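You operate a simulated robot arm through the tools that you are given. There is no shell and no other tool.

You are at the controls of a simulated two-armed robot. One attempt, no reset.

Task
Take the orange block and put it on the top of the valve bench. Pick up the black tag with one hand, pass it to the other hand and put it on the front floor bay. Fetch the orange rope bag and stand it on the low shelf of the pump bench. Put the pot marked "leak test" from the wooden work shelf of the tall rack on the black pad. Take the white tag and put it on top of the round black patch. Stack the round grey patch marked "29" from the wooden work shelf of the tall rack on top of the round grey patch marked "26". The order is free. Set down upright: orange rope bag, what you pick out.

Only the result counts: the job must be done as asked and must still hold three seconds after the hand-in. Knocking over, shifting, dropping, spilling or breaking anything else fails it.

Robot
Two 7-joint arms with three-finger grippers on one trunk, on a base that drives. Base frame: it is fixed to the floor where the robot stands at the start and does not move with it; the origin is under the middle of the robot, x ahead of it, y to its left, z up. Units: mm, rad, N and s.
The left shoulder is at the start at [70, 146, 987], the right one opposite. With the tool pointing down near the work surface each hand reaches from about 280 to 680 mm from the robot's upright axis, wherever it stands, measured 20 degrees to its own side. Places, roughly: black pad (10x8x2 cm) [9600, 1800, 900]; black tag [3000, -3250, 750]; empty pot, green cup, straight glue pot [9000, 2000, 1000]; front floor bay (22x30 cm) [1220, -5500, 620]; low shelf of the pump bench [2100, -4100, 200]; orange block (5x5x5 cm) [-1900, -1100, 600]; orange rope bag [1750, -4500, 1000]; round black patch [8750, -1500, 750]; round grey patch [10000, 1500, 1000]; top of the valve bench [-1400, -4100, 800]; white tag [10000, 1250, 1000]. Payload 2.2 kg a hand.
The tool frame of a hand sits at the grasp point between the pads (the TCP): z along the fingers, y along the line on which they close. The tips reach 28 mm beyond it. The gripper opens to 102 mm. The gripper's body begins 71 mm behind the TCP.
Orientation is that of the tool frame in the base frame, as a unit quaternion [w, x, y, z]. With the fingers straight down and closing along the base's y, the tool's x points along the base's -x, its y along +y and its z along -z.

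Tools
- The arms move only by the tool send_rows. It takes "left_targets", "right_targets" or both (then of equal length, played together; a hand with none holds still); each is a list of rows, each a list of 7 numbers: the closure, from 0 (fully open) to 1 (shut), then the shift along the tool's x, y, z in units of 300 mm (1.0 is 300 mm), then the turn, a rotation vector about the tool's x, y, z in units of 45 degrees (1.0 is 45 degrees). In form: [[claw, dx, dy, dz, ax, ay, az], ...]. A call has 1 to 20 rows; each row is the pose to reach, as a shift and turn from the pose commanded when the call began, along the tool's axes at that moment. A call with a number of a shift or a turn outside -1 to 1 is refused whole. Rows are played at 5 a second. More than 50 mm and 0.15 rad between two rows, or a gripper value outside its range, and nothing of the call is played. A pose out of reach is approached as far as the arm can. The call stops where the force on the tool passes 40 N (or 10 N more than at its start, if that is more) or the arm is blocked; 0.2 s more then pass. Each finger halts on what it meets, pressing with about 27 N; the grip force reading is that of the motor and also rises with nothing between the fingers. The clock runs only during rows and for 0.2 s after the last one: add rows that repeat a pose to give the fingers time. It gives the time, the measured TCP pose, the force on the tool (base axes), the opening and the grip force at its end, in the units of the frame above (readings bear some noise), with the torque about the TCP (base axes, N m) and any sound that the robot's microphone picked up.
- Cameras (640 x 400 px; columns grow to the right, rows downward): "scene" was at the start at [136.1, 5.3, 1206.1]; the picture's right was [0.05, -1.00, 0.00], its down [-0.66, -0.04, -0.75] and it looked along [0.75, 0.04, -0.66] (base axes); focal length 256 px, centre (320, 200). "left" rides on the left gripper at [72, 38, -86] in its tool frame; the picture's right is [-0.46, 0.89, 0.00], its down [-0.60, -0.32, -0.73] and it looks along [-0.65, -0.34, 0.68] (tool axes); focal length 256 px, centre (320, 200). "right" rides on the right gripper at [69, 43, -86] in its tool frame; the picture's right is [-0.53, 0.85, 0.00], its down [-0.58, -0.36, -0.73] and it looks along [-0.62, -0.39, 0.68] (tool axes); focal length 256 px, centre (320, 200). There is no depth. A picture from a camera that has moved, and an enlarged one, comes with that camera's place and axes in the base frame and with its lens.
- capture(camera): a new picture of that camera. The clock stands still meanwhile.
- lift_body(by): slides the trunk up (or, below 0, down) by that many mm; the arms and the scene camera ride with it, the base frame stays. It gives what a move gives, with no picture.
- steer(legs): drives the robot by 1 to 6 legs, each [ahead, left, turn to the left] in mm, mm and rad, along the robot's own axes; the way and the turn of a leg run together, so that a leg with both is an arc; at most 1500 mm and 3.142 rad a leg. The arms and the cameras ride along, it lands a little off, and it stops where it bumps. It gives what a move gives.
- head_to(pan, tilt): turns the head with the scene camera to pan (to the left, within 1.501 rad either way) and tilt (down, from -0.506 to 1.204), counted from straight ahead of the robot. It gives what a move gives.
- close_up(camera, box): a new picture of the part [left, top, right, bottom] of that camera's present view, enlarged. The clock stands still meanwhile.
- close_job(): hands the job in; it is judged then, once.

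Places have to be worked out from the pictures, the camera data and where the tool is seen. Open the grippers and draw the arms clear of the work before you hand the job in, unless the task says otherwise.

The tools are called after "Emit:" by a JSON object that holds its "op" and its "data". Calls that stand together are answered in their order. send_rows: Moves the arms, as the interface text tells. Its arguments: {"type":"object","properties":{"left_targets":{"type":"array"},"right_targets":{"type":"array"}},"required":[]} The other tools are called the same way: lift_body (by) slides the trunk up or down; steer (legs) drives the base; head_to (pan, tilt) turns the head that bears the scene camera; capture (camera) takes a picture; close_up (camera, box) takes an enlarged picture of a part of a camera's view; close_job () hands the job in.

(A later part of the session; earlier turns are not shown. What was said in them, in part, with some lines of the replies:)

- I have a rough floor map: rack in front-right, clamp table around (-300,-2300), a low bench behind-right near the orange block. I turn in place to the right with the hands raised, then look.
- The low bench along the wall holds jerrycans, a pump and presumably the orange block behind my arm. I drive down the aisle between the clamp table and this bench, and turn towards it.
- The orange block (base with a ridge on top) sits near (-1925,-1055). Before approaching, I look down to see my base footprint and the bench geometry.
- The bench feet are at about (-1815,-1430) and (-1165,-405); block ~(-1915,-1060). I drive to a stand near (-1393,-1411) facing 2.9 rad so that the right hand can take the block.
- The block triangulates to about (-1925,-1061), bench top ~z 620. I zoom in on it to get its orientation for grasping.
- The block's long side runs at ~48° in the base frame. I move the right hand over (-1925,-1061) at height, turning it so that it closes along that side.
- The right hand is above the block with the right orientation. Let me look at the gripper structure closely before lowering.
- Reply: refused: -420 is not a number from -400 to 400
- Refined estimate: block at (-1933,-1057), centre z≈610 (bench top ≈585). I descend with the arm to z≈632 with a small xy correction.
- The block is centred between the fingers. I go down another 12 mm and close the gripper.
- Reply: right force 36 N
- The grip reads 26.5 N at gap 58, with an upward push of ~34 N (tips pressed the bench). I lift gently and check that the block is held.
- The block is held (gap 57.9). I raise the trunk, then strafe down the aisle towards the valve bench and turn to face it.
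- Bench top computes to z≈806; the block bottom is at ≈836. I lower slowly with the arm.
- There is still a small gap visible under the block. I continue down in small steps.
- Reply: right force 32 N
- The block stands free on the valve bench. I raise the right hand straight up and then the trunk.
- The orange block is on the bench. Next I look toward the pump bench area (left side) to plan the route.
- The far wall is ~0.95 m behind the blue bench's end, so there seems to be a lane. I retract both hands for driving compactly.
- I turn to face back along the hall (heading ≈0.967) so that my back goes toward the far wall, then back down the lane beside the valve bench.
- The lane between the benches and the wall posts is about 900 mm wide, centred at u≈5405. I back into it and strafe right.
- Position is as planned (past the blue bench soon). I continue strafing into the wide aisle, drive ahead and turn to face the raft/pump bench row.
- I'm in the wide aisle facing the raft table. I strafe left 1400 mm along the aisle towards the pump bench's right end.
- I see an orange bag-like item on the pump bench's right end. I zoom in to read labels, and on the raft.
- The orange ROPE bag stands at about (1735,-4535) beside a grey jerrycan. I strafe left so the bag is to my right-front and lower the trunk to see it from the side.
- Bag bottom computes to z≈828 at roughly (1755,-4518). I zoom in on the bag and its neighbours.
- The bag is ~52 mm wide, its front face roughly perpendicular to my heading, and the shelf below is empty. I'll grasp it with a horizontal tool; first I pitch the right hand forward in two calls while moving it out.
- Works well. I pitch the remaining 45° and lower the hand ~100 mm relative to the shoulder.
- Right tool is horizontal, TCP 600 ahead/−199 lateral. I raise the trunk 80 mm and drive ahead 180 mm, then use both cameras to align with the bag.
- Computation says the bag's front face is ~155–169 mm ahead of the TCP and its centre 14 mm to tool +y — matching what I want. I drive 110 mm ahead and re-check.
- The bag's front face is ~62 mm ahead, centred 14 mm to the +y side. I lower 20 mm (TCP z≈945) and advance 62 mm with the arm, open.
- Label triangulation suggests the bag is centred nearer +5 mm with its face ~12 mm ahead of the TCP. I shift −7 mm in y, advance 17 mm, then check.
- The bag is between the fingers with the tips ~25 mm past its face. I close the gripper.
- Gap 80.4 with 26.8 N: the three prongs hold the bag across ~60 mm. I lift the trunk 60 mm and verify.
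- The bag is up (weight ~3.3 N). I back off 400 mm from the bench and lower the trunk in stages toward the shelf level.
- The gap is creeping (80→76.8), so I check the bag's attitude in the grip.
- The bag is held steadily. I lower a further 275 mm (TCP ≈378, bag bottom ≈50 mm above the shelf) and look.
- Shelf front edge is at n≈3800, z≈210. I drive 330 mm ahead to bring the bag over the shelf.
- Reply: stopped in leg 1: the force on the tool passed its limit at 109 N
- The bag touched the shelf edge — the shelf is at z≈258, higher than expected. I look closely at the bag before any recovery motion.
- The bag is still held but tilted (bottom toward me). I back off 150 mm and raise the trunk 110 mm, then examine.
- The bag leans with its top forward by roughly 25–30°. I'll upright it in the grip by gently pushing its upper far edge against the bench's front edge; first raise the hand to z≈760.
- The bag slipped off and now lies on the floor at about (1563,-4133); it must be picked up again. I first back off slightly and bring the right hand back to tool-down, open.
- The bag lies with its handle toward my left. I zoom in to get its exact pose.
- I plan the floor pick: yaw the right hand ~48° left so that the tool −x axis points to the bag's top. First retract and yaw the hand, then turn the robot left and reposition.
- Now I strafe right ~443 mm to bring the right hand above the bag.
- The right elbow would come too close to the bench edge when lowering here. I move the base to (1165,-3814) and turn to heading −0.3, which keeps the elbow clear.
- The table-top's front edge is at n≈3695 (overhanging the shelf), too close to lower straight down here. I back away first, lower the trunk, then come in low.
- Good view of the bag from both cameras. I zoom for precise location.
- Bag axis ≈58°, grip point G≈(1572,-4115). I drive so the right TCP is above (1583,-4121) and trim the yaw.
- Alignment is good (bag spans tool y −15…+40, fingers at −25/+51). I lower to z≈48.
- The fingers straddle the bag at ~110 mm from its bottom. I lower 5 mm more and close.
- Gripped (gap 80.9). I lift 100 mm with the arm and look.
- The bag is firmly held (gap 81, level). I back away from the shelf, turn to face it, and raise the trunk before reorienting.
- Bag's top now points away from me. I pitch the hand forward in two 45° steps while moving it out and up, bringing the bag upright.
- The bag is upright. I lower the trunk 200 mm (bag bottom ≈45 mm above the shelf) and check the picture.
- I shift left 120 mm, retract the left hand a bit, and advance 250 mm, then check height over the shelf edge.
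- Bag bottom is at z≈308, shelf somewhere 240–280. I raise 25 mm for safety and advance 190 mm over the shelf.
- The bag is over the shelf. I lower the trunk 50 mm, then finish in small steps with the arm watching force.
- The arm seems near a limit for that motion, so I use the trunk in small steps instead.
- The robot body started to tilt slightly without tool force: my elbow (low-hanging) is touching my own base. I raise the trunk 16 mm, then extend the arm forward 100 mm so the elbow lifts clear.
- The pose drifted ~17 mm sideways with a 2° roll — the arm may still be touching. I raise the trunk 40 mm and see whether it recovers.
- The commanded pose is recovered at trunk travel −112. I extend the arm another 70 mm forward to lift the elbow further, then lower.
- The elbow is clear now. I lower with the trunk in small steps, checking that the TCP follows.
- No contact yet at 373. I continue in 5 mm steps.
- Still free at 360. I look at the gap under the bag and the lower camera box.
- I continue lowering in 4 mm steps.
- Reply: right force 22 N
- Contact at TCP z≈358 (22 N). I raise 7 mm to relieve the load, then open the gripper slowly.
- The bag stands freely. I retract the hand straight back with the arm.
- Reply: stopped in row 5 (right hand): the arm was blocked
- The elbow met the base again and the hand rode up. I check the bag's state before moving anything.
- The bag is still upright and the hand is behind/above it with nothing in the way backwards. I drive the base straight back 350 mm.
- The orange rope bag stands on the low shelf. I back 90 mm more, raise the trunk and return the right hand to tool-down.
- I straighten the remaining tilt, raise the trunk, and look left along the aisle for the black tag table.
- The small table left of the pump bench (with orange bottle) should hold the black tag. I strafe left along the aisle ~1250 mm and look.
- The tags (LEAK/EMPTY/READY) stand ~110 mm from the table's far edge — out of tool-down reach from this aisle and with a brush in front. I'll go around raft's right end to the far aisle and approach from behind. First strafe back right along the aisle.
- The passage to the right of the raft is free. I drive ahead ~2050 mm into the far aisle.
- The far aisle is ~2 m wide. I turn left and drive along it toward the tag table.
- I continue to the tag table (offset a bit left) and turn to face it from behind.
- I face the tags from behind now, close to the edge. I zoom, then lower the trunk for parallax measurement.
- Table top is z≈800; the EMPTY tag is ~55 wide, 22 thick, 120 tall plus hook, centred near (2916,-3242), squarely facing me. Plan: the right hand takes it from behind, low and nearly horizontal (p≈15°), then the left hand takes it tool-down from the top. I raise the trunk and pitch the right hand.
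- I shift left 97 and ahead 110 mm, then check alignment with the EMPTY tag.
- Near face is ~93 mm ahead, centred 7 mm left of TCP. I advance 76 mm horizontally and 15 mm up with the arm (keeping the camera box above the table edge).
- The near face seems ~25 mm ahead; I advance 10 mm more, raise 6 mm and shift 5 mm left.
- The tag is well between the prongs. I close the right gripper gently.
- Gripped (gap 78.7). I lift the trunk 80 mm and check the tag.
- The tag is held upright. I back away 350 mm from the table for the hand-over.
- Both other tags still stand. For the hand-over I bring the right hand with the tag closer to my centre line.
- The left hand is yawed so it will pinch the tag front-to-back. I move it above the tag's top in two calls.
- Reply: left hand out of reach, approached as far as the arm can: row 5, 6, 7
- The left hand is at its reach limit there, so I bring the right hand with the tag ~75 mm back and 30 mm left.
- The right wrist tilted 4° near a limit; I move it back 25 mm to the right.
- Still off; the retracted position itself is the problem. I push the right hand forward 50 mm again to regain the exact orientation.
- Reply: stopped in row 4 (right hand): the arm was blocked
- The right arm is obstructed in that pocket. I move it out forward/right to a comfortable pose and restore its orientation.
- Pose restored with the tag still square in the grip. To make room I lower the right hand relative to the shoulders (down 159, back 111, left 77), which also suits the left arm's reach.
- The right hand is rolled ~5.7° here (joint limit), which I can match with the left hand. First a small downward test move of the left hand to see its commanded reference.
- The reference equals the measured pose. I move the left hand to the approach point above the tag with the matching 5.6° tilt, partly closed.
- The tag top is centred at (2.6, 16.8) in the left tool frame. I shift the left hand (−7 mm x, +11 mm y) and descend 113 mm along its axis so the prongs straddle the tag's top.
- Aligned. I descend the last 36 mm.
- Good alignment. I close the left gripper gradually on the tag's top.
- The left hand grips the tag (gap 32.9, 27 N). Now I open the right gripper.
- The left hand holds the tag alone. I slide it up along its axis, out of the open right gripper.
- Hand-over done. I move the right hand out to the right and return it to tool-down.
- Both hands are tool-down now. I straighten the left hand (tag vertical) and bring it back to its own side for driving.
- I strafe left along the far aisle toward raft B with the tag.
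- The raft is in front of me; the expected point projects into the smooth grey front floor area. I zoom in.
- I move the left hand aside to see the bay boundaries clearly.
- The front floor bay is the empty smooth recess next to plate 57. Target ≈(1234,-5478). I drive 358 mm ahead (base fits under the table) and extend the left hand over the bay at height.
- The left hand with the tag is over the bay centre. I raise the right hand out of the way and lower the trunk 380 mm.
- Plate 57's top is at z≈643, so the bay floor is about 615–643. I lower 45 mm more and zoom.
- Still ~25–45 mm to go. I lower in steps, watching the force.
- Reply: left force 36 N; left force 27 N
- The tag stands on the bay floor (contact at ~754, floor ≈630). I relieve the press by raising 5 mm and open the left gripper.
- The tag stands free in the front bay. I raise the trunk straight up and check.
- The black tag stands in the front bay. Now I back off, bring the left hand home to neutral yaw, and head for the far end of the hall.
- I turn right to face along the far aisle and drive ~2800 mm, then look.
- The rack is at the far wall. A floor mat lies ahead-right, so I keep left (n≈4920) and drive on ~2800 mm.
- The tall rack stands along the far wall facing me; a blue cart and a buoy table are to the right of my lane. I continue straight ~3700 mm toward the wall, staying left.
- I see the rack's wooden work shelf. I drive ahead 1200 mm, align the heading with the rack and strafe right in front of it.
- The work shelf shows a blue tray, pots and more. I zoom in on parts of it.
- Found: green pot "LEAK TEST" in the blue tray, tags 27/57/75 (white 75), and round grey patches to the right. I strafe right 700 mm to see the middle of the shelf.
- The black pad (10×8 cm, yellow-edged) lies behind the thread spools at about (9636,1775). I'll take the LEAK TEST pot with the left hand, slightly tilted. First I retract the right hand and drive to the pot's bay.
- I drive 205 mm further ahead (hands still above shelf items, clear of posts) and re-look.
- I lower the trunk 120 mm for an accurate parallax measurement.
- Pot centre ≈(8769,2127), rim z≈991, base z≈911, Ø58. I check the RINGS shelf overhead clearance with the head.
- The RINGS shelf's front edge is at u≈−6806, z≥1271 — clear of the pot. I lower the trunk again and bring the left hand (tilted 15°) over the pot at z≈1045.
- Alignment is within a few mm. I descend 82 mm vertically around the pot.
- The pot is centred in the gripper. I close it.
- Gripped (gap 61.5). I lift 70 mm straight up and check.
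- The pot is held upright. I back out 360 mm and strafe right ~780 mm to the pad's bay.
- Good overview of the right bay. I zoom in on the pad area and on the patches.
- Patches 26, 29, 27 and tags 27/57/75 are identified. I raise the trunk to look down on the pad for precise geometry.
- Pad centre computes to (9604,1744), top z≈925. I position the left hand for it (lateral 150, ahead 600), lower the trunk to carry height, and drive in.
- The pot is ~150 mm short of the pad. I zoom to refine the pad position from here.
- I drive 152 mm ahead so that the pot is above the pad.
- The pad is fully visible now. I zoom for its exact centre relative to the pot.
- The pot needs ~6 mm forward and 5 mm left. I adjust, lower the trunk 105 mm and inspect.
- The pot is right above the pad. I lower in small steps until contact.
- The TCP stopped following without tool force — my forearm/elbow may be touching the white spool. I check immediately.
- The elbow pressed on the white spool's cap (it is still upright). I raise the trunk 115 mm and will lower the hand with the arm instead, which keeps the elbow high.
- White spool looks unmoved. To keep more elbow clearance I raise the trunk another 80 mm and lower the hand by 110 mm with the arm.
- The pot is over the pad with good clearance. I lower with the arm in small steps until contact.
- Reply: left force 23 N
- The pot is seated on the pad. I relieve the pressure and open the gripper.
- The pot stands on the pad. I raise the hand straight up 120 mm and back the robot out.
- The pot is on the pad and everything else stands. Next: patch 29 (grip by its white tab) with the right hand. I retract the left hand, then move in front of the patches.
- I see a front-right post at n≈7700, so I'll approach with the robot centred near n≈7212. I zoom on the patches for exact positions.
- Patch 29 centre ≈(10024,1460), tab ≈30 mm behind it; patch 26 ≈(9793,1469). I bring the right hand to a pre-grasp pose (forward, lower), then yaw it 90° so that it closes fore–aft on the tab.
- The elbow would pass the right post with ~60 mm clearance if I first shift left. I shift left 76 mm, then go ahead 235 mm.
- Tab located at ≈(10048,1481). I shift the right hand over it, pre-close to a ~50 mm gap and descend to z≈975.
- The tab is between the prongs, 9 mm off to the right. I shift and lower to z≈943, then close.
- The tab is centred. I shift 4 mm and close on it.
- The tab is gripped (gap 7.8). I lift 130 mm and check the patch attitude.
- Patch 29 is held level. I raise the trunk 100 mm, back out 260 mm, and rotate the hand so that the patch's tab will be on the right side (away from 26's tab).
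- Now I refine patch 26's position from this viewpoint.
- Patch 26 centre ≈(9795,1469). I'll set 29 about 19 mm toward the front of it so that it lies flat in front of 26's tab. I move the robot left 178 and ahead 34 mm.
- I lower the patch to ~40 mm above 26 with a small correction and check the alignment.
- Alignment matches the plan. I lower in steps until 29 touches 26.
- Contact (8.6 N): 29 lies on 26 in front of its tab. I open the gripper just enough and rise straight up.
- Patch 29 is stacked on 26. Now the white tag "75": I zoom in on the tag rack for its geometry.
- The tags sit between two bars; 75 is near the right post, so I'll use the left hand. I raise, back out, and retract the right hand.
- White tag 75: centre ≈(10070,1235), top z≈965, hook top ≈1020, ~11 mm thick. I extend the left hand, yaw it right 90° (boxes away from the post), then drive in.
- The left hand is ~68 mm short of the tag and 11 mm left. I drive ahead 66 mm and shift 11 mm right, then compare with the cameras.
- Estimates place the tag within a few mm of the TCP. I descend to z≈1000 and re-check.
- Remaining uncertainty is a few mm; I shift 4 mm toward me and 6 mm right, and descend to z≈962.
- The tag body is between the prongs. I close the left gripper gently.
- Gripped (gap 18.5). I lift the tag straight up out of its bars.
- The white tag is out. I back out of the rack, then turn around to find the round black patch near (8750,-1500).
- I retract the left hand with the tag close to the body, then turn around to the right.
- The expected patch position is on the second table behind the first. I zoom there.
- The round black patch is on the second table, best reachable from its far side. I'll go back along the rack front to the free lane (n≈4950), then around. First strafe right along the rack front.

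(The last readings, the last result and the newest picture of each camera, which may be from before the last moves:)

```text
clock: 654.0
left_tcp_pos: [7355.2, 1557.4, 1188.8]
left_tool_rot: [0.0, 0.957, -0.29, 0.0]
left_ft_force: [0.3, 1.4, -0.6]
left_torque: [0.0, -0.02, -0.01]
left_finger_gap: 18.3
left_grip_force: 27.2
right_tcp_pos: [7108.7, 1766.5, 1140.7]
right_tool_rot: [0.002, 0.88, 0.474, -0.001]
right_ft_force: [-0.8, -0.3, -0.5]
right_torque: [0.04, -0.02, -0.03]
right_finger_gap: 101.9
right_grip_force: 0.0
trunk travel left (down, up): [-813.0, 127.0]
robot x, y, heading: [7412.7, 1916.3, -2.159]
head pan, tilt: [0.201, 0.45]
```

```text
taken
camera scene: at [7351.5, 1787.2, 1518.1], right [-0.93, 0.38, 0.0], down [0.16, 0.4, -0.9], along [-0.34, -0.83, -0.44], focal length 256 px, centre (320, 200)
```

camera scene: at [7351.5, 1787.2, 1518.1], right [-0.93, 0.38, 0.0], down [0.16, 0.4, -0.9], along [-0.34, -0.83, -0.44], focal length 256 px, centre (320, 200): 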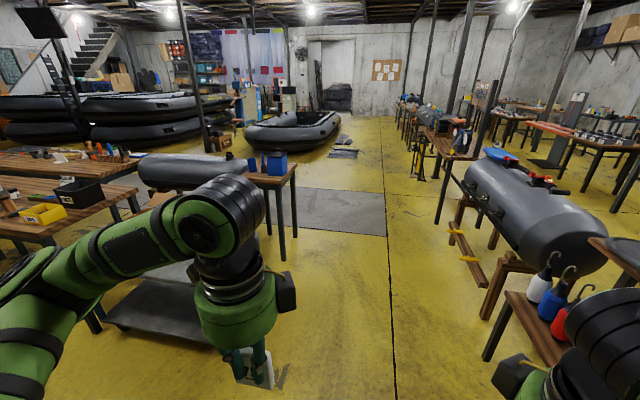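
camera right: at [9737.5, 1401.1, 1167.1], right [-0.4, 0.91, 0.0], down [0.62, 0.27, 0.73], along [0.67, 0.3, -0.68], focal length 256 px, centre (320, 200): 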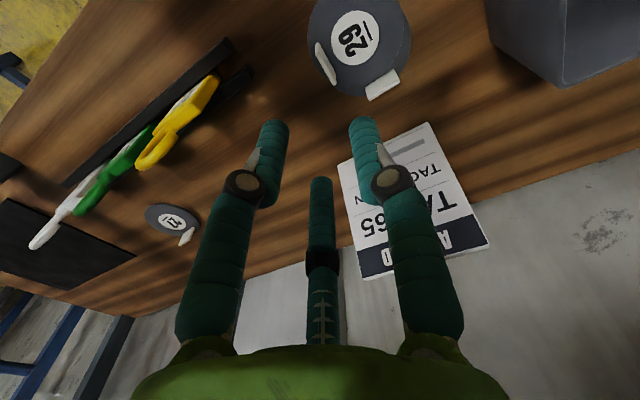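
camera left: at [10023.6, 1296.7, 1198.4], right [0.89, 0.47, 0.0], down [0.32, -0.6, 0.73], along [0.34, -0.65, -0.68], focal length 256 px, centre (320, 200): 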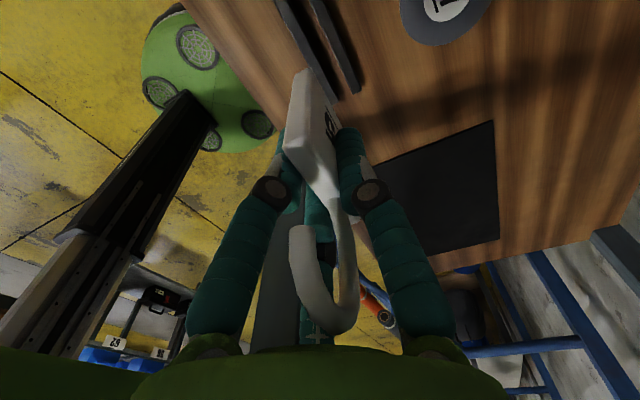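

The lane ahead is clear. I drive ahead 2800 mm.

Emit:
{"op": "steer", "data": {"legs": [[1400, 0, -0.01], [1400, 0, 0]]}}

Emit:
{"op": "head_to", "data": {"pan": 1.4, "tilt": 0.45}}

Emit:
{"op": "capture", "data": {"camera": "scene"}}

```text
clock: 667.5
left_tcp_pos: [5839.6, -789.8, 1189.7]
left_tool_rot: [0.0, 0.962, -0.273, 0.0]
left_ft_force: [0.6, 0.6, -1.7]
left_torque: [0.01, 0.0, -0.01]
left_finger_gap: 18.2
left_grip_force: 27.2
right_tcp_pos: [5586.4, -589.6, 1141.6]
right_tool_rot: [0.002, 0.872, 0.49, 0.0]
right_ft_force: [0.2, -0.3, -0.4]
right_torque: [-0.01, 0.01, 0.0]
right_finger_gap: 102.4
right_grip_force: 0.0
trunk travel left (down, up): [-813.0, 127.0]
robot x, y, heading: [5884.4, -438.2, -2.128]
head pan, tilt: [0.201, 0.45]
```

```text
clock: 669.0
left_tcp_pos: [5839.0, -791.8, 1188.9]
left_tool_rot: [-0.001, 0.962, -0.273, 0.001]
left_ft_force: [0.4, 0.1, -0.4]
left_torque: [0.01, 0.0, 0.0]
left_finger_gap: 18.1
left_grip_force: 26.7
right_tcp_pos: [5586.7, -590.6, 1140.2]
right_tool_rot: [0.002, 0.872, 0.49, 0.0]
right_ft_force: [0.0, -0.1, 0.0]
right_torque: [-0.01, -0.01, -0.05]
right_finger_gap: 101.8
right_grip_force: 0.1
trunk travel left (down, up): [-813.0, 127.0]
robot x, y, heading: [5884.5, -435.1, -2.121]
head pan, tilt: [1.4, 0.45]
```

```text
taken
camera scene: at [5929.2, -536.8, 1518.1], right [-0.66, -0.75, 0.0], down [-0.33, 0.29, -0.9], along [0.67, -0.6, -0.44], focal length 256 px, centre (320, 200)
```

scene: 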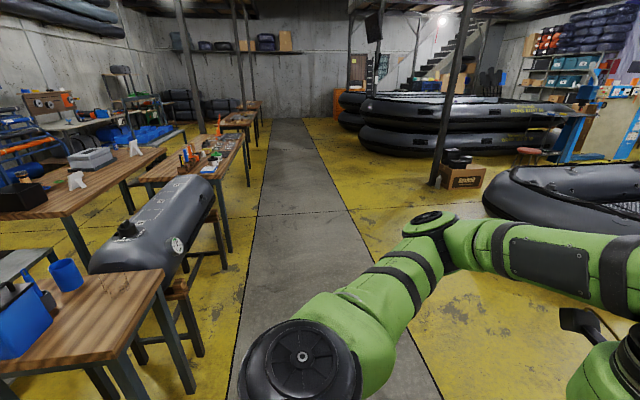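

The walkway along the patch table is free. I correct the heading and strafe left along it ~2900 mm.

Emit:
{"op": "steer", "data": {"legs": [[0, 0, -0.05], [0, 1450, 0], [60, 1450, 0]]}}

Emit:
{"op": "head_to", "data": {"pan": 1.45, "tilt": 0.5}}

Emit:
{"op": "capture", "data": {"camera": "scene"}}

```text
clock: 683.2
left_tcp_pos: [8201.7, -2423.5, 1189.3]
left_tool_rot: [0.001, 0.961, -0.277, 0.0]
left_ft_force: [-0.6, 0.0, -1.2]
left_torque: [0.02, 0.0, -0.02]
left_finger_gap: 18.1
left_grip_force: 26.5
right_tcp_pos: [7949.4, -2221.6, 1141.5]
right_tool_rot: [0.002, 0.874, 0.486, -0.001]
right_ft_force: [0.2, -0.2, -0.7]
right_torque: [-0.02, 0.0, -0.01]
right_finger_gap: 102.0
right_grip_force: 0.0
trunk travel left (down, up): [-813.0, 127.0]
robot x, y, heading: [8247.3, -2066.6, -2.131]
head pan, tilt: [1.4, 0.45]
```

```text
clock: 683.9
left_tcp_pos: [8203.1, -2425.0, 1189.3]
left_tool_rot: [0.0, 0.961, -0.277, 0.0]
left_ft_force: [-0.4, 0.6, -0.1]
left_torque: [0.01, 0.02, -0.01]
left_finger_gap: 18.2
left_grip_force: 27.7
right_tcp_pos: [7948.9, -2221.7, 1140.3]
right_tool_rot: [0.001, 0.874, 0.486, 0.0]
right_ft_force: [0.0, 0.0, -0.2]
right_torque: [0.0, -0.06, 0.0]
right_finger_gap: 102.0
right_grip_force: 0.1
trunk travel left (down, up): [-813.0, 127.0]
robot x, y, heading: [8249.9, -2066.6, -2.129]
head pan, tilt: [1.45, 0.499]
```

```text
taken
camera scene: at [8295.6, -2166.8, 1513.7], right [-0.63, -0.78, 0.0], down [-0.37, 0.3, -0.88], along [0.68, -0.55, -0.48], focal length 256 px, centre (320, 200)
```

scene: 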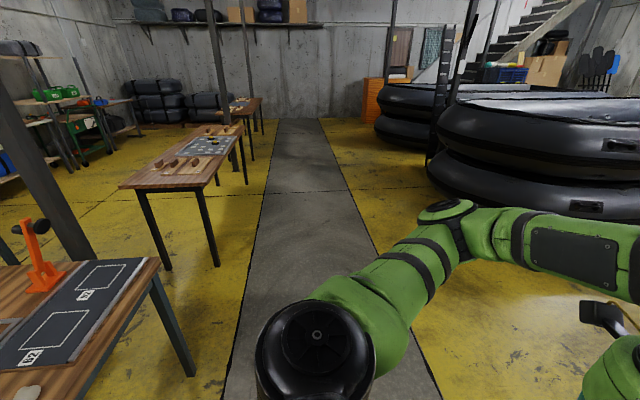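

I turn around to face the patch table (two left turns) and look down at it.

Emit:
{"op": "steer", "data": {"legs": [[0, 0, 1.55], [0, 0, 1.54]]}}

Emit:
{"op": "head_to", "data": {"pan": 0.0, "tilt": 0.7}}

Emit:
{"op": "capture", "data": {"camera": "scene"}}

```text
clock: 691.8
left_tcp_pos: [8319.2, -1714.7, 1188.2]
left_tool_rot: [0.001, 0.308, 0.952, 0.0]
left_ft_force: [0.2, 0.5, -1.0]
left_torque: [-0.01, -0.02, -0.01]
left_finger_gap: 18.4
left_grip_force: 27.2
right_tcp_pos: [8558.1, -1933.2, 1141.8]
right_tool_rot: [0.001, -0.458, 0.889, 0.001]
right_ft_force: [-0.2, -0.2, 0.2]
right_torque: [-0.02, -0.03, -0.01]
right_finger_gap: 101.9
right_grip_force: 0.1
trunk travel left (down, up): [-813.0, 127.0]
robot x, y, heading: [8253.5, -2067.7, 0.941]
head pan, tilt: [1.45, 0.499]
```

```text
clock: 693.4
left_tcp_pos: [8319.5, -1715.3, 1187.2]
left_tool_rot: [0.001, 0.307, 0.952, 0.0]
left_ft_force: [-0.2, 0.2, 0.0]
left_torque: [0.0, 0.0, 0.0]
left_finger_gap: 18.1
left_grip_force: 27.5
right_tcp_pos: [8558.5, -1933.2, 1140.6]
right_tool_rot: [0.0, -0.458, 0.889, 0.002]
right_ft_force: [0.8, -0.1, 0.3]
right_torque: [0.03, 0.03, -0.06]
right_finger_gap: 102.2
right_grip_force: 0.0
trunk travel left (down, up): [-813.0, 127.0]
robot x, y, heading: [8247.8, -2065.7, 0.948]
head pan, tilt: [0.0, 0.7]
```

```text
taken
camera scene: at [8330.4, -1957.6, 1496.0], right [0.81, -0.58, 0.0], down [-0.38, -0.52, -0.77], along [0.45, 0.62, -0.64], focal length 256 px, centre (320, 200)
```

scene: 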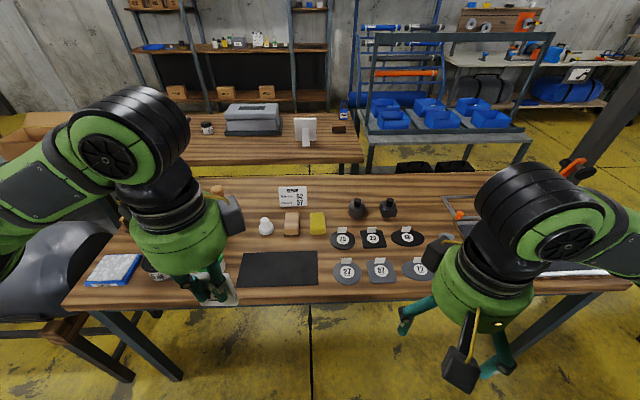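

I can see the patches: grey row in front, black row behind. I zoom in.

Emit:
{"op": "close_up", "data": {"camera": "scene", "box": [300, 190, 450, 300]}}

```text
3.64 times, centred on (375, 245) of scene
camera zoom: at [8330.4, -1957.6, 1496.0], right [0.81, -0.58, 0.0], down [-0.38, -0.52, -0.77], along [0.45, 0.62, -0.64], focal length 930 px, centre (120, 36)
```

zoom: 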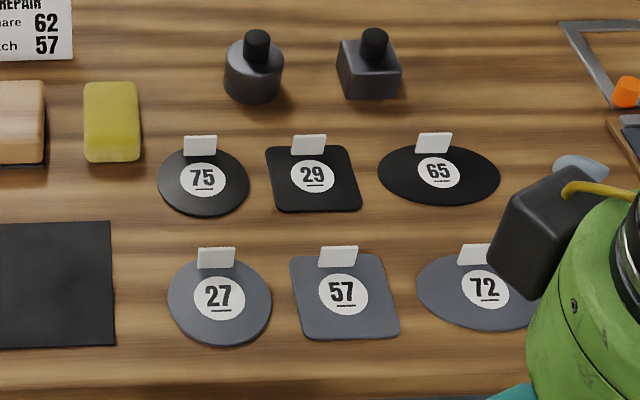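

The round black patch is "75". I measure it with a trunk parallax (lowering 150 mm).

Emit:
{"op": "lift_body", "data": {"by": -150}}

Emit:
{"op": "close_up", "data": {"camera": "scene", "box": [300, 140, 450, 250]}}

```text
clock: 695.1
left_tcp_pos: [8318.8, -1715.0, 1038.3]
left_tool_rot: [0.0, 0.307, 0.952, 0.0]
left_ft_force: [0.9, 0.5, 0.0]
left_torque: [0.0, -0.02, -0.02]
left_finger_gap: 18.4
left_grip_force: 27.4
right_tcp_pos: [8557.7, -1933.0, 991.4]
right_tool_rot: [0.001, -0.458, 0.889, 0.001]
right_ft_force: [0.4, -0.9, -0.6]
right_torque: [0.0, 0.01, 0.02]
right_finger_gap: 102.1
right_grip_force: 0.1
trunk travel left (down, up): [-663.0, 277.0]
robot x, y, heading: [8249.2, -2066.1, 0.948]
head pan, tilt: [0.0, 0.7]
```

```text
3.64 times, centred on (375, 195) of scene
camera zoom: at [8330.3, -1957.7, 1346.0], right [0.81, -0.58, 0.0], down [-0.38, -0.52, -0.77], along [0.45, 0.62, -0.64], focal length 930 px, centre (120, 218)
```

zoom: 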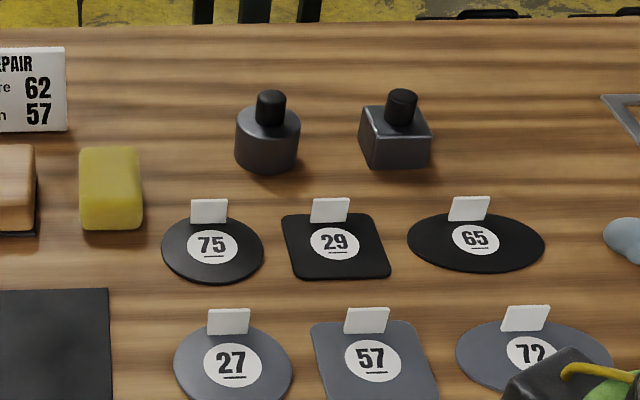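

Patch 75: centre ≈(8744,-1518), top z≈807. I move the robot right 252 and ahead 172 mm, then extend the left hand over the patch.

Emit:
{"op": "lift_body", "data": {"by": 60}}

Emit:
{"op": "steer", "data": {"legs": [[0, -248, 0.018], [172, 0, 0]]}}

Emit:
{"op": "send_rows", "data": {"left_targets": [[1, 0, 0.12, 0, 0, 0, 0], [1, 0, 0.25, 0, 0, 0, 0], [1, 0, 0.37, 0, 0, 0, 0], [1, 0, 0.5, 0, 0, 0, 0], [1, 0, 0.62, 0, 0, 0, 0], [1, 0, 0.74, 0, 0, 0, 0], [1, 0, 0.74, 0, 0, 0, 0]]}}

Emit:
{"op": "head_to", "data": {"pan": 0.25, "tilt": 0.85}}

Emit:
{"op": "capture", "data": {"camera": "scene"}}

Emit:
{"op": "capture", "data": {"camera": "left"}}

```text
clock: 696.1
left_tcp_pos: [8319.4, -1714.7, 1098.9]
left_tool_rot: [-0.001, 0.307, 0.952, 0.0]
left_ft_force: [0.3, -0.3, -0.9]
left_torque: [0.0, 0.01, -0.02]
left_finger_gap: 18.3
left_grip_force: 26.4
right_tcp_pos: [8557.7, -1933.8, 1051.3]
right_tool_rot: [0.001, -0.458, 0.889, 0.001]
right_ft_force: [-0.6, 0.0, 0.7]
right_torque: [-0.01, -0.01, 0.01]
right_finger_gap: 101.9
right_grip_force: 0.0
trunk travel left (down, up): [-723.0, 217.0]
robot x, y, heading: [8246.6, -2067.9, 0.95]
head pan, tilt: [0.0, 0.7]
```

```text
clock: 699.1
left_tcp_pos: [8621.2, -1708.0, 1100.1]
left_tool_rot: [0.0, 0.298, 0.955, 0.001]
left_ft_force: [0.3, -0.1, -0.2]
left_torque: [0.01, 0.0, 0.0]
left_finger_gap: 18.1
left_grip_force: 27.1
right_tcp_pos: [8865.1, -1921.7, 1051.8]
right_tool_rot: [0.001, -0.466, 0.885, 0.001]
right_ft_force: [0.7, 0.2, -0.3]
right_torque: [0.03, 0.03, 0.01]
right_finger_gap: 102.1
right_grip_force: 0.2
trunk travel left (down, up): [-723.0, 217.0]
robot x, y, heading: [8562.2, -2064.3, 0.965]
head pan, tilt: [0.0, 0.7]
```

```text
clock: 700.7
left_tcp_pos: [8746.8, -1522.5, 1097.8]
left_tool_rot: [0.0, 0.299, 0.954, 0.0]
left_ft_force: [-0.5, 0.5, -0.7]
left_torque: [0.0, -0.02, 0.01]
left_finger_gap: 18.2
left_grip_force: 27.3
right_tcp_pos: [8865.0, -1921.3, 1052.1]
right_tool_rot: [0.002, -0.466, 0.885, 0.001]
right_ft_force: [-1.2, -0.2, 0.1]
right_torque: [0.02, -0.01, 0.02]
right_finger_gap: 102.1
right_grip_force: 0.2
trunk travel left (down, up): [-723.0, 217.0]
robot x, y, heading: [8560.0, -2063.6, 0.964]
head pan, tilt: [0.0, 0.7]
```

```text
clock: 701.4
left_tcp_pos: [8749.1, -1524.3, 1098.0]
left_tool_rot: [0.0, 0.299, 0.954, 0.0]
left_ft_force: [-0.8, -0.2, 0.0]
left_torque: [0.0, -0.02, 0.01]
left_finger_gap: 18.4
left_grip_force: 27.0
right_tcp_pos: [8866.7, -1920.8, 1050.9]
right_tool_rot: [0.0, -0.467, 0.884, 0.001]
right_ft_force: [0.6, -0.1, 0.1]
right_torque: [0.03, -0.02, 0.03]
right_finger_gap: 101.9
right_grip_force: 0.1
trunk travel left (down, up): [-723.0, 217.0]
robot x, y, heading: [8555.2, -2061.1, 0.968]
head pan, tilt: [0.25, 0.85]
```

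```text
taken
camera scene: at [8617.6, -1946.0, 1393.7], right [0.94, -0.35, 0.0], down [-0.26, -0.7, -0.66], along [0.23, 0.62, -0.75], focal length 256 px, centre (320, 200)
```

scene: 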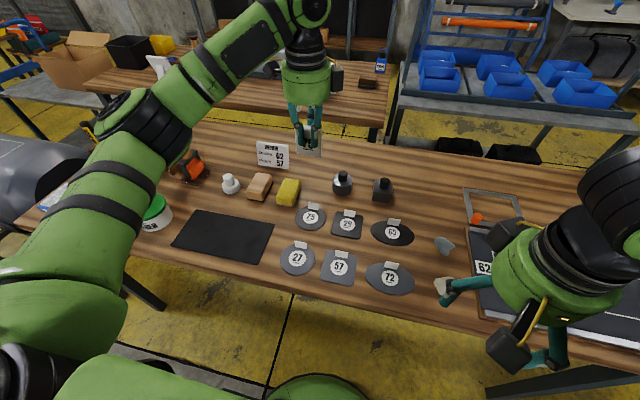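

```text
taken
camera left: at [8709.6, -1451.5, 1184.3], right [0.89, 0.46, 0.0], down [0.32, -0.6, 0.73], along [0.34, -0.65, -0.68], focal length 256 px, centre (320, 200)
```

left: 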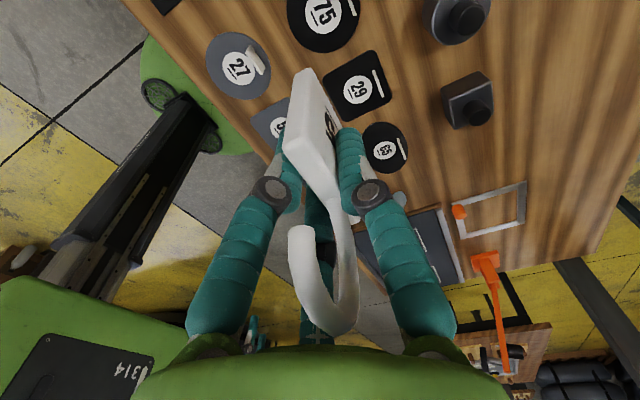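

I refine the patch position from this closer view.

Emit:
{"op": "close_up", "data": {"camera": "scene", "box": [270, 180, 370, 255]}}

```text
5.33 times, centred on (320, 218) of scene
camera zoom: at [8617.6, -1946.0, 1393.7], right [0.94, -0.35, 0.0], down [-0.26, -0.7, -0.66], along [0.23, 0.62, -0.75], focal length 1365 px, centre (320, 107)
```

zoom: 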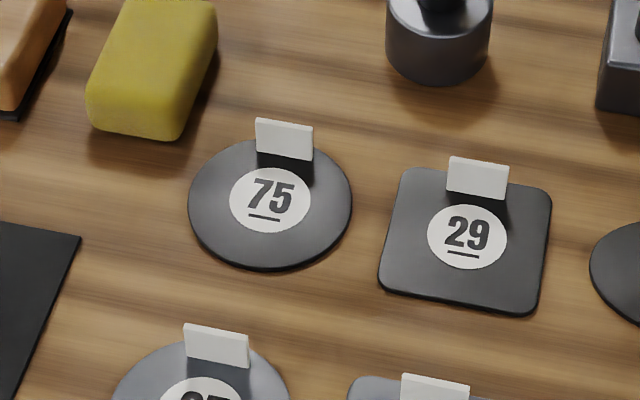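

Target for the tag: centred 12 mm in front of the disc centre. I correct by (9 mm left, 11 mm back) and lower to ~40 mm above the patch.

Emit:
{"op": "send_rows", "data": {"left_targets": [[1, 0.031, -0.037, 0.1, 0, 0, 0], [1, 0.031, -0.037, 0.22, 0, 0, 0], [1, 0.031, -0.037, 0.34, 0, 0, 0], [1, 0.031, -0.037, 0.46, 0, 0, 0], [1, 0.031, -0.037, 0.57, 0, 0, 0], [1, 0.031, -0.037, 0.65, 0, 0, 0], [1, 0.031, -0.037, 0.65, 0, 0, 0]]}}

Emit:
{"op": "close_up", "data": {"camera": "scene", "box": [250, 130, 390, 250]}}

Emit:
{"op": "capture", "data": {"camera": "left"}}

Emit:
{"op": "capture", "data": {"camera": "scene"}}

```text
clock: 703.0
left_tcp_pos: [8735.7, -1526.6, 903.6]
left_tool_rot: [0.001, 0.298, 0.954, 0.0]
left_ft_force: [-0.2, 0.4, 0.1]
left_torque: [0.02, 0.01, 0.01]
left_finger_gap: 18.5
left_grip_force: 26.6
right_tcp_pos: [8864.8, -1922.2, 1051.7]
right_tool_rot: [0.0, -0.466, 0.885, 0.001]
right_ft_force: [-0.7, -0.3, -0.5]
right_torque: [-0.05, -0.02, 0.0]
right_finger_gap: 102.0
right_grip_force: 0.1
trunk travel left (down, up): [-723.0, 217.0]
robot x, y, heading: [8560.4, -2061.8, 0.97]
head pan, tilt: [0.25, 0.85]
```

```text
3.33 times, centred on (320, 190) of scene
camera zoom: at [8617.4, -1946.2, 1393.7], right [0.94, -0.35, 0.0], down [-0.26, -0.7, -0.66], along [0.23, 0.62, -0.75], focal length 853 px, centre (320, 233)
```

zoom: 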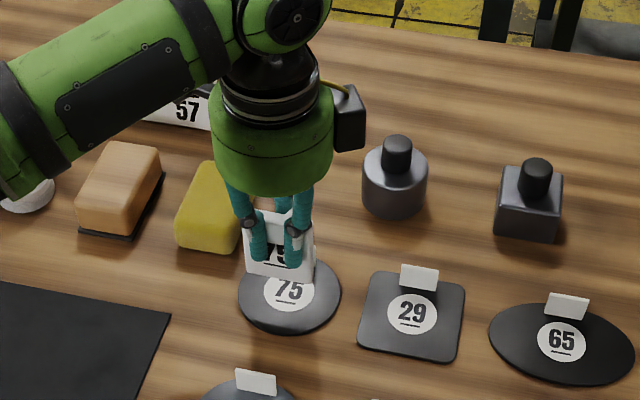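

```text
taken
camera left: at [8698.0, -1454.7, 989.0], right [0.89, 0.46, 0.0], down [0.32, -0.6, 0.73], along [0.34, -0.65, -0.68], focal length 256 px, centre (320, 200)
```

left: 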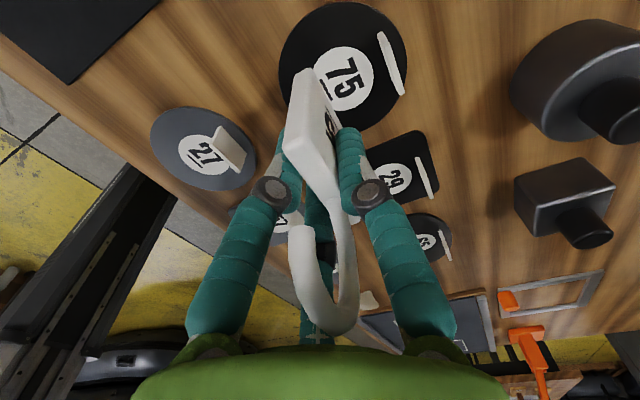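

```text
taken
camera scene: at [8617.4, -1946.2, 1393.7], right [0.94, -0.35, 0.0], down [-0.26, -0.7, -0.66], along [0.23, 0.62, -0.75], focal length 256 px, centre (320, 200)
```

scene: 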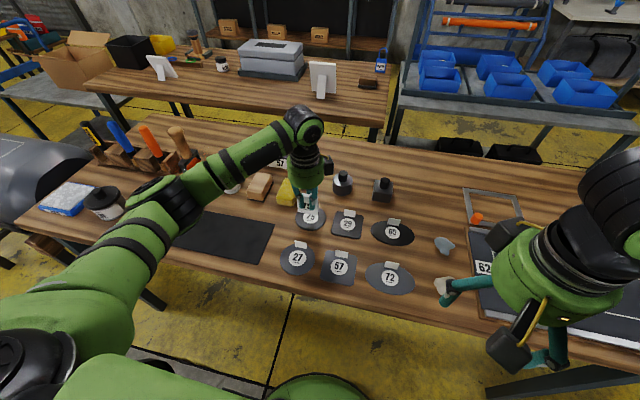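

Alignment is good (tag ~10 mm in front of disc centre). I lower 30 mm, then in small steps until contact.

Emit:
{"op": "send_rows", "data": {"left_targets": [[1, 0, 0, 0.04, 0, 0, 0], [1, 0, 0, 0.08, 0, 0, 0], [1, 0, 0, 0.1, 0, 0, 0], [1, 0, 0, 0.1, 0, 0, 0]]}}

Emit:
{"op": "send_rows", "data": {"left_targets": [[1, 0, 0, 0.008, 0, 0, 0], [1, 0, 0, 0.014, 0, 0, 0], [1, 0, 0, 0.014, 0, 0, 0]]}}

Emit:
{"op": "send_rows", "data": {"left_targets": [[1, 0, 0, 0.007, 0, 0, 0], [1, 0, 0, 0.012, 0, 0, 0], [1, 0, 0, 0.012, 0, 0, 0]]}}

```text
clock: 704.0
left_tcp_pos: [8735.7, -1526.6, 874.4]
left_tool_rot: [0.001, 0.298, 0.955, 0.0]
left_ft_force: [0.0, -0.1, 0.2]
left_torque: [-0.03, -0.02, 0.03]
left_finger_gap: 18.1
left_grip_force: 27.2
right_tcp_pos: [8866.0, -1921.1, 1051.5]
right_tool_rot: [0.0, -0.466, 0.885, 0.002]
right_ft_force: [-0.2, 0.1, -0.6]
right_torque: [-0.01, -0.03, -0.04]
right_finger_gap: 102.2
right_grip_force: 0.1
trunk travel left (down, up): [-723.0, 217.0]
robot x, y, heading: [8560.9, -2062.2, 0.966]
head pan, tilt: [0.25, 0.85]
```

```text
clock: 704.8
left_tcp_pos: [8735.6, -1526.7, 870.2]
left_tool_rot: [0.0, 0.298, 0.954, 0.0]
left_ft_force: [-0.5, -0.4, 0.7]
left_torque: [0.02, 0.01, -0.03]
left_finger_gap: 18.1
left_grip_force: 26.9
right_tcp_pos: [8866.1, -1920.5, 1051.4]
right_tool_rot: [0.001, -0.466, 0.885, 0.002]
right_ft_force: [0.4, 0.3, 1.1]
right_torque: [-0.02, 0.0, -0.02]
right_finger_gap: 101.7
right_grip_force: 0.2
trunk travel left (down, up): [-723.0, 217.0]
robot x, y, heading: [8560.5, -2063.5, 0.967]
head pan, tilt: [0.25, 0.85]
```

```text
clock: 705.6
left_tcp_pos: [8735.3, -1528.8, 867.1]
left_tool_rot: [0.0, 0.298, 0.954, -0.001]
left_ft_force: [0.5, 0.0, -0.3]
left_torque: [-0.01, 0.03, 0.0]
left_finger_gap: 18.0
left_grip_force: 26.7
right_tcp_pos: [8864.6, -1921.4, 1051.4]
right_tool_rot: [0.0, -0.467, 0.884, 0.001]
right_ft_force: [-0.2, 0.1, 0.4]
right_torque: [-0.02, -0.03, -0.06]
right_finger_gap: 102.0
right_grip_force: 0.1
trunk travel left (down, up): [-723.0, 217.0]
robot x, y, heading: [8562.4, -2059.1, 0.971]
head pan, tilt: [0.25, 0.85]
```

Emit:
{"op": "send_rows", "data": {"left_targets": [[1, 0, 0, 0.006, 0, 0, 0], [1, 0, 0, 0.01, 0, 0, 0], [1, 0, 0, 0.01, 0, 0, 0]]}}

Emit:
{"op": "send_rows", "data": {"left_targets": [[1, 0, 0, 0.005, 0, 0, 0], [1, 0, 0, 0.008, 0, 0, 0], [1, 0, 0, 0.008, 0, 0, 0]]}}

Emit:
{"op": "close_up", "data": {"camera": "scene", "box": [270, 150, 360, 240]}}

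```text
clock: 706.4
left_tcp_pos: [8736.1, -1530.2, 865.2]
left_tool_rot: [0.001, 0.298, 0.955, 0.002]
left_ft_force: [-0.7, 1.6, 7.9]
left_torque: [0.24, 0.08, -0.02]
left_finger_gap: 18.2
left_grip_force: 26.4
right_tcp_pos: [8865.5, -1921.0, 1053.1]
right_tool_rot: [0.002, -0.466, 0.885, 0.001]
right_ft_force: [0.0, 0.7, 0.2]
right_torque: [0.0, 0.0, 0.04]
right_finger_gap: 102.1
right_grip_force: 0.1
trunk travel left (down, up): [-723.0, 217.0]
robot x, y, heading: [8559.7, -2065.1, 0.966]
head pan, tilt: [0.25, 0.85]
```

```text
clock: 707.2
left_tcp_pos: [8735.4, -1529.8, 864.8]
left_tool_rot: [0.001, 0.298, 0.955, 0.004]
left_ft_force: [-1.6, 4.0, 22.9]
left_torque: [0.35, 0.05, -0.01]
left_finger_gap: 18.1
left_grip_force: 27.2
right_tcp_pos: [8865.4, -1921.9, 1051.1]
right_tool_rot: [0.002, -0.467, 0.884, 0.003]
right_ft_force: [0.3, -0.5, -0.6]
right_torque: [0.0, 0.02, -0.01]
right_finger_gap: 102.1
right_grip_force: 0.0
trunk travel left (down, up): [-723.0, 217.0]
robot x, y, heading: [8562.6, -2058.0, 0.962]
head pan, tilt: [0.25, 0.85]
```

```text
4.44 times, centred on (315, 195) of scene
camera zoom: at [8616.2, -1949.1, 1394.2], right [0.94, -0.35, 0.0], down [-0.26, -0.7, -0.66], along [0.23, 0.62, -0.75], focal length 1137 px, centre (342, 222)
```

zoom: 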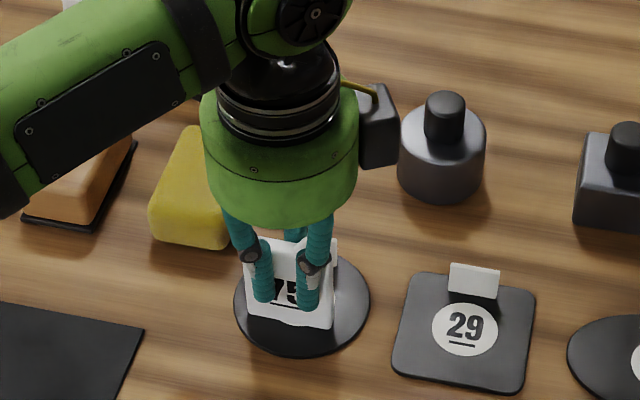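

The tag's foot is on the patch (22.9 N). I relieve the pressure first.

Emit:
{"op": "send_rows", "data": {"left_targets": [[1, 0, 0, -0.006, 0, 0, 0], [1, 0, 0, -0.012, 0, 0, 0], [1, 0, 0, -0.012, 0, 0, 0]]}}

```text
clock: 708.0
left_tcp_pos: [8734.0, -1529.2, 864.8]
left_tool_rot: [-0.002, 0.298, 0.955, -0.001]
left_ft_force: [1.3, 2.1, 9.2]
left_torque: [0.18, -0.11, -0.02]
left_finger_gap: 18.2
left_grip_force: 26.9
right_tcp_pos: [8866.1, -1921.8, 1052.6]
right_tool_rot: [0.001, -0.466, 0.885, 0.002]
right_ft_force: [0.8, -0.4, -0.5]
right_torque: [0.04, -0.03, 0.05]
right_finger_gap: 101.9
right_grip_force: 0.2
trunk travel left (down, up): [-723.0, 217.0]
robot x, y, heading: [8559.1, -2065.3, 0.965]
head pan, tilt: [0.25, 0.85]
```

Emit:
{"op": "send_rows", "data": {"left_targets": [[1, 0, 0, -0.005, 0, 0, 0], [1, 0, 0, -0.005, 0, 0, 0]]}}

Emit:
{"op": "send_rows", "data": {"left_targets": [[0.83, 0, 0, 0, 0, 0, 0], [0.8, 0, 0, 0, 0, 0, 0], [0.77, 0, 0, 0, 0, 0, 0], [0.73, 0, 0, 0, 0, 0, 0], [0.7, 0, 0, 0, 0, 0, 0], [0.65, 0, 0, 0, 0, 0, 0], [0.65, 0, 0, 0, 0, 0, 0]]}}

Emit:
{"op": "capture", "data": {"camera": "left"}}

Emit:
{"op": "close_up", "data": {"camera": "scene", "box": [270, 150, 360, 240]}}

```text
clock: 708.6
left_tcp_pos: [8735.0, -1529.8, 865.6]
left_tool_rot: [-0.002, 0.298, 0.955, -0.001]
left_ft_force: [0.3, -1.2, 1.0]
left_torque: [-0.02, -0.06, -0.03]
left_finger_gap: 18.3
left_grip_force: 27.0
right_tcp_pos: [8865.7, -1921.6, 1053.1]
right_tool_rot: [0.001, -0.466, 0.885, 0.002]
right_ft_force: [0.1, -0.6, 0.6]
right_torque: [0.0, 0.02, 0.04]
right_finger_gap: 101.8
right_grip_force: 0.1
trunk travel left (down, up): [-723.0, 217.0]
robot x, y, heading: [8560.7, -2063.1, 0.971]
head pan, tilt: [0.25, 0.85]
```

```text
clock: 710.2
left_tcp_pos: [8734.7, -1529.9, 865.4]
left_tool_rot: [0.0, 0.298, 0.955, 0.001]
left_ft_force: [0.5, 0.8, -0.1]
left_torque: [-0.04, 0.03, 0.01]
left_finger_gap: 35.8
left_grip_force: 0.1
right_tcp_pos: [8866.6, -1920.8, 1051.5]
right_tool_rot: [0.001, -0.467, 0.884, 0.001]
right_ft_force: [0.8, -0.3, -0.5]
right_torque: [-0.01, 0.02, 0.01]
right_finger_gap: 101.8
right_grip_force: 0.0
trunk travel left (down, up): [-723.0, 217.0]
robot x, y, heading: [8557.5, -2061.3, 0.967]
head pan, tilt: [0.25, 0.85]
```

```text
taken
camera left: at [8696.7, -1456.8, 951.9], right [0.89, 0.46, 0.0], down [0.32, -0.6, 0.73], along [0.34, -0.65, -0.68], focal length 256 px, centre (320, 200)
```

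left: 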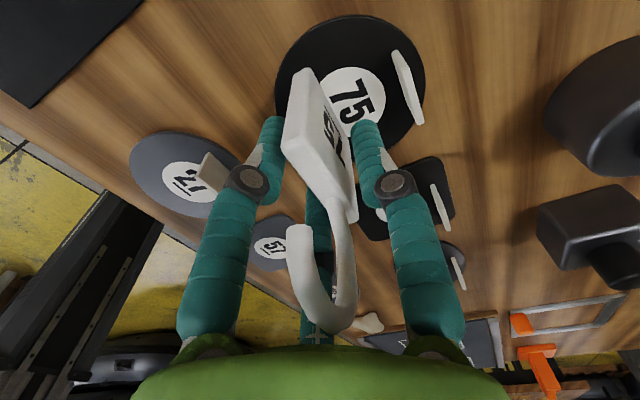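

```text
4.44 times, centred on (315, 195) of scene
camera zoom: at [8617.5, -1946.0, 1393.7], right [0.94, -0.35, 0.0], down [-0.26, -0.7, -0.66], along [0.23, 0.62, -0.75], focal length 1137 px, centre (342, 222)
```

zoom: 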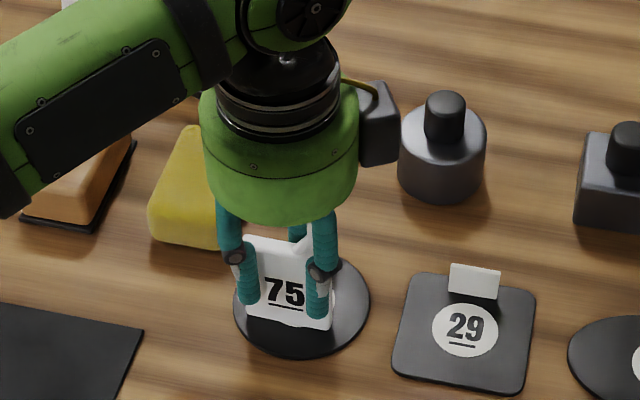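

The tag stands on its own. I open slightly more and rise straight up.

Emit:
{"op": "send_rows", "data": {"left_targets": [[0.58, 0, 0, 0, 0, 0, 0], [0.52, 0, 0, 0, 0, 0, 0], [0.52, 0, 0, -0.01, 0, 0, 0], [0.52, 0, 0, -0.04, 0, 0, 0], [0.52, 0, 0, -0.09, 0, 0, 0], [0.52, 0, 0, -0.16, 0, 0, 0], [0.52, 0, 0, -0.25, 0, 0, 0], [0.52, 0, 0, -0.36, 0, 0, 0], [0.52, 0, 0, -0.48, 0, 0, 0], [0.52, 0, 0, -0.6, 0, 0, 0], [0.52, 0, 0, -0.6, 0, 0, 0]]}}

Emit:
{"op": "close_up", "data": {"camera": "scene", "box": [270, 150, 380, 250]}}

Emit:
{"op": "capture", "data": {"camera": "left"}}

```text
clock: 712.6
left_tcp_pos: [8733.3, -1529.3, 1043.8]
left_tool_rot: [-0.001, 0.298, 0.955, 0.0]
left_ft_force: [-0.2, 0.1, -1.0]
left_torque: [0.01, 0.01, -0.02]
left_finger_gap: 49.1
left_grip_force: 0.0
right_tcp_pos: [8865.6, -1921.7, 1051.2]
right_tool_rot: [0.002, -0.467, 0.884, 0.002]
right_ft_force: [0.5, 0.5, 0.7]
right_torque: [-0.02, -0.03, -0.03]
right_finger_gap: 102.0
right_grip_force: 0.1
trunk travel left (down, up): [-723.0, 217.0]
robot x, y, heading: [8561.7, -2059.7, 0.967]
head pan, tilt: [0.25, 0.85]
```

```text
4.00 times, centred on (325, 200) of scene
camera zoom: at [8617.6, -1945.6, 1393.6], right [0.94, -0.35, 0.0], down [-0.26, -0.7, -0.66], along [0.23, 0.62, -0.75], focal length 1024 px, centre (300, 200)
```

zoom: 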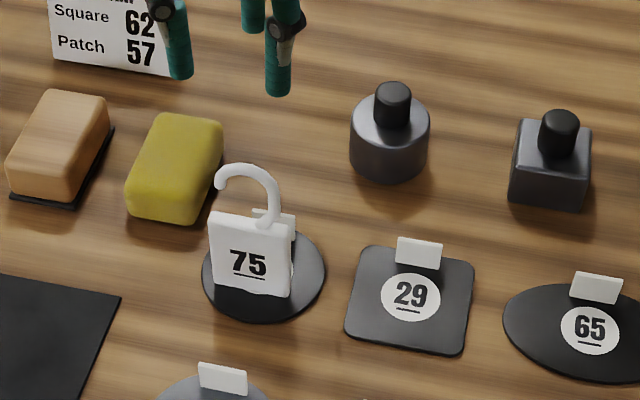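

```text
taken
camera left: at [8694.9, -1457.4, 1130.5], right [0.89, 0.46, 0.0], down [0.32, -0.6, 0.73], along [0.34, -0.65, -0.68], focal length 256 px, centre (320, 200)
```

left: 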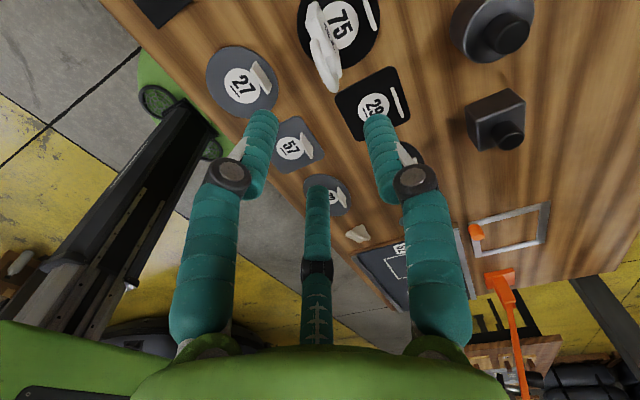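

The white tag stands on the round black patch. I back away, open both grippers fully and draw the arms clear.

Emit:
{"op": "steer", "data": {"legs": [[-330, 0, 0]]}}

Emit:
{"op": "send_rows", "data": {"left_targets": [[0.4, 0, -0.12, 0, 0, 0, 0], [0.2, 0, -0.25, 0, 0, 0, 0], [0, 0, -0.37, 0, 0, 0, 0], [0, 0, -0.5, 0, 0, 0, 0], [0, 0, -0.6, 0, 0, 0, 0], [0, 0, -0.6, 0, 0, 0, 0]]}}

Emit:
{"op": "head_to", "data": {"pan": 0.1, "tilt": 0.6}}

Emit:
{"op": "capture", "data": {"camera": "scene"}}

Emit:
{"op": "close_up", "data": {"camera": "scene", "box": [220, 130, 420, 260]}}

```text
clock: 714.8
left_tcp_pos: [8541.4, -1799.7, 1044.0]
left_tool_rot: [0.0, 0.293, 0.956, -0.001]
left_ft_force: [-0.6, 0.0, -0.7]
left_torque: [0.02, 0.0, -0.02]
left_finger_gap: 49.0
left_grip_force: 0.0
right_tcp_pos: [8679.3, -2190.0, 1050.9]
right_tool_rot: [0.0, -0.471, 0.882, 0.001]
right_ft_force: [1.1, -0.1, -0.2]
right_torque: [-0.03, 0.0, 0.0]
right_finger_gap: 101.9
right_grip_force: 0.0
trunk travel left (down, up): [-723.0, 217.0]
robot x, y, heading: [8371.8, -2334.9, 0.975]
head pan, tilt: [0.25, 0.85]
```

```text
clock: 716.2
left_tcp_pos: [8442.7, -1949.8, 1045.6]
left_tool_rot: [0.0, 0.293, 0.956, -0.001]
left_ft_force: [-0.1, 0.7, 0.7]
left_torque: [0.0, -0.01, 0.0]
left_finger_gap: 102.2
left_grip_force: 0.0
right_tcp_pos: [8678.3, -2190.8, 1050.8]
right_tool_rot: [0.0, -0.471, 0.882, 0.001]
right_ft_force: [-0.4, 0.3, 0.8]
right_torque: [0.03, -0.02, -0.02]
right_finger_gap: 102.0
right_grip_force: 0.1
trunk travel left (down, up): [-723.0, 217.0]
robot x, y, heading: [8373.2, -2334.3, 0.973]
head pan, tilt: [0.25, 0.85]
```

```text
clock: 717.0
left_tcp_pos: [8443.7, -1949.8, 1044.4]
left_tool_rot: [-0.001, 0.293, 0.956, 0.0]
left_ft_force: [0.0, 0.1, 0.5]
left_torque: [0.0, 0.0, 0.03]
left_finger_gap: 102.1
left_grip_force: 0.0
right_tcp_pos: [8677.9, -2191.5, 1051.7]
right_tool_rot: [0.0, -0.47, 0.882, 0.001]
right_ft_force: [-0.5, 0.3, 0.3]
right_torque: [0.03, -0.01, -0.02]
right_finger_gap: 102.2
right_grip_force: 0.1
trunk travel left (down, up): [-723.0, 217.0]
robot x, y, heading: [8373.2, -2337.1, 0.976]
head pan, tilt: [0.099, 0.6]
```

```text
taken
camera scene: at [8445.3, -2214.2, 1414.5], right [0.88, -0.47, 0.0], down [-0.27, -0.5, -0.82], along [0.39, 0.73, -0.57], focal length 256 px, centre (320, 200)
```

scene: 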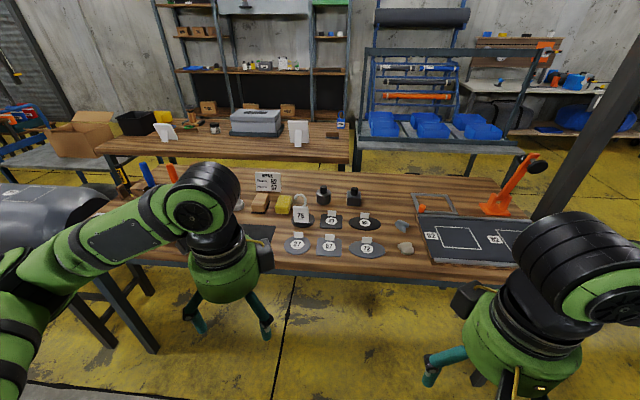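

```text
3.08 times, centred on (320, 195) of scene
camera zoom: at [8445.3, -2214.2, 1414.5], right [0.88, -0.47, 0.0], down [-0.27, -0.5, -0.82], along [0.39, 0.73, -0.57], focal length 787 px, centre (320, 215)
```

zoom: 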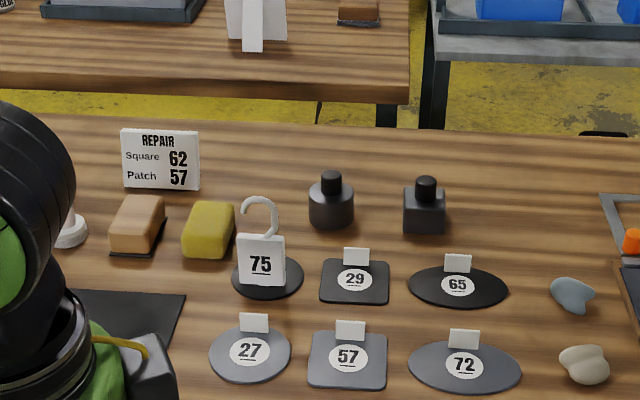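

The tag stands stably. From here I take one last zoomed look at the rack's work shelf to confirm that everything there still stands.

Emit:
{"op": "close_up", "data": {"camera": "scene", "box": [180, 50, 360, 90]}}

```text
3.56 times, centred on (270, 70) of scene
camera zoom: at [8445.3, -2214.2, 1414.5], right [0.88, -0.47, 0.0], down [-0.27, -0.5, -0.82], along [0.39, 0.73, -0.57], focal length 910 px, centre (498, 662)
```

zoom: 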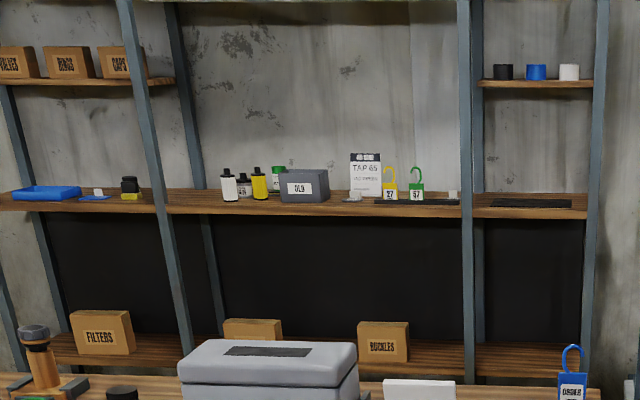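

All items on the rack still stand: spools, glue pot, green pot on the pad, box, card, the stacked patches and tags 27 and 57. All six jobs are done, the grippers are open and the arms are clear, so I hand the job in.

Emit:
{"op": "close_job", "data": {}}

```text
The job is handed in.
```

I've handed the job in with all six placements made, but I dropped the orange rope bag once and my elbow pressed on an object that wasn't part of the job. I don't know the verdict; the tool only confirmed the hand-in.

| Item | Where it ended up |
|---|---|
| Orange block | Near end of the valve bench top |
| Black tag ("EMPTY") | Standing in the front floor bay, after passing from the right hand to the left |
| Orange rope bag | Standing upright on the low shelf of the pump bench |
| "Leak test" pot | Upright on the black pad |
| White tag (75) | Standing upright on the round black patch |
| Round grey patch 29 | Flat on top of patch 26, about 19 mm forward of centre so it clears 26's tab |

Two things went wrong along the way:

- **Rope bag:** it hit the edge of the low shelf, because the shelf is higher than I first judged. It tilted in the grip and then fell to the floor while I raised it. I picked it up and set it on the shelf.
- **White thread spool:** my left elbow pressed on its cap while I was placing the pot. It stayed upright, and I saw no shift beyond a few millimetres.

In a last look at the rack shelf before the hand-in, everything there was still standing. I did not go back to look at the orange block, the rope bag or the black tag.
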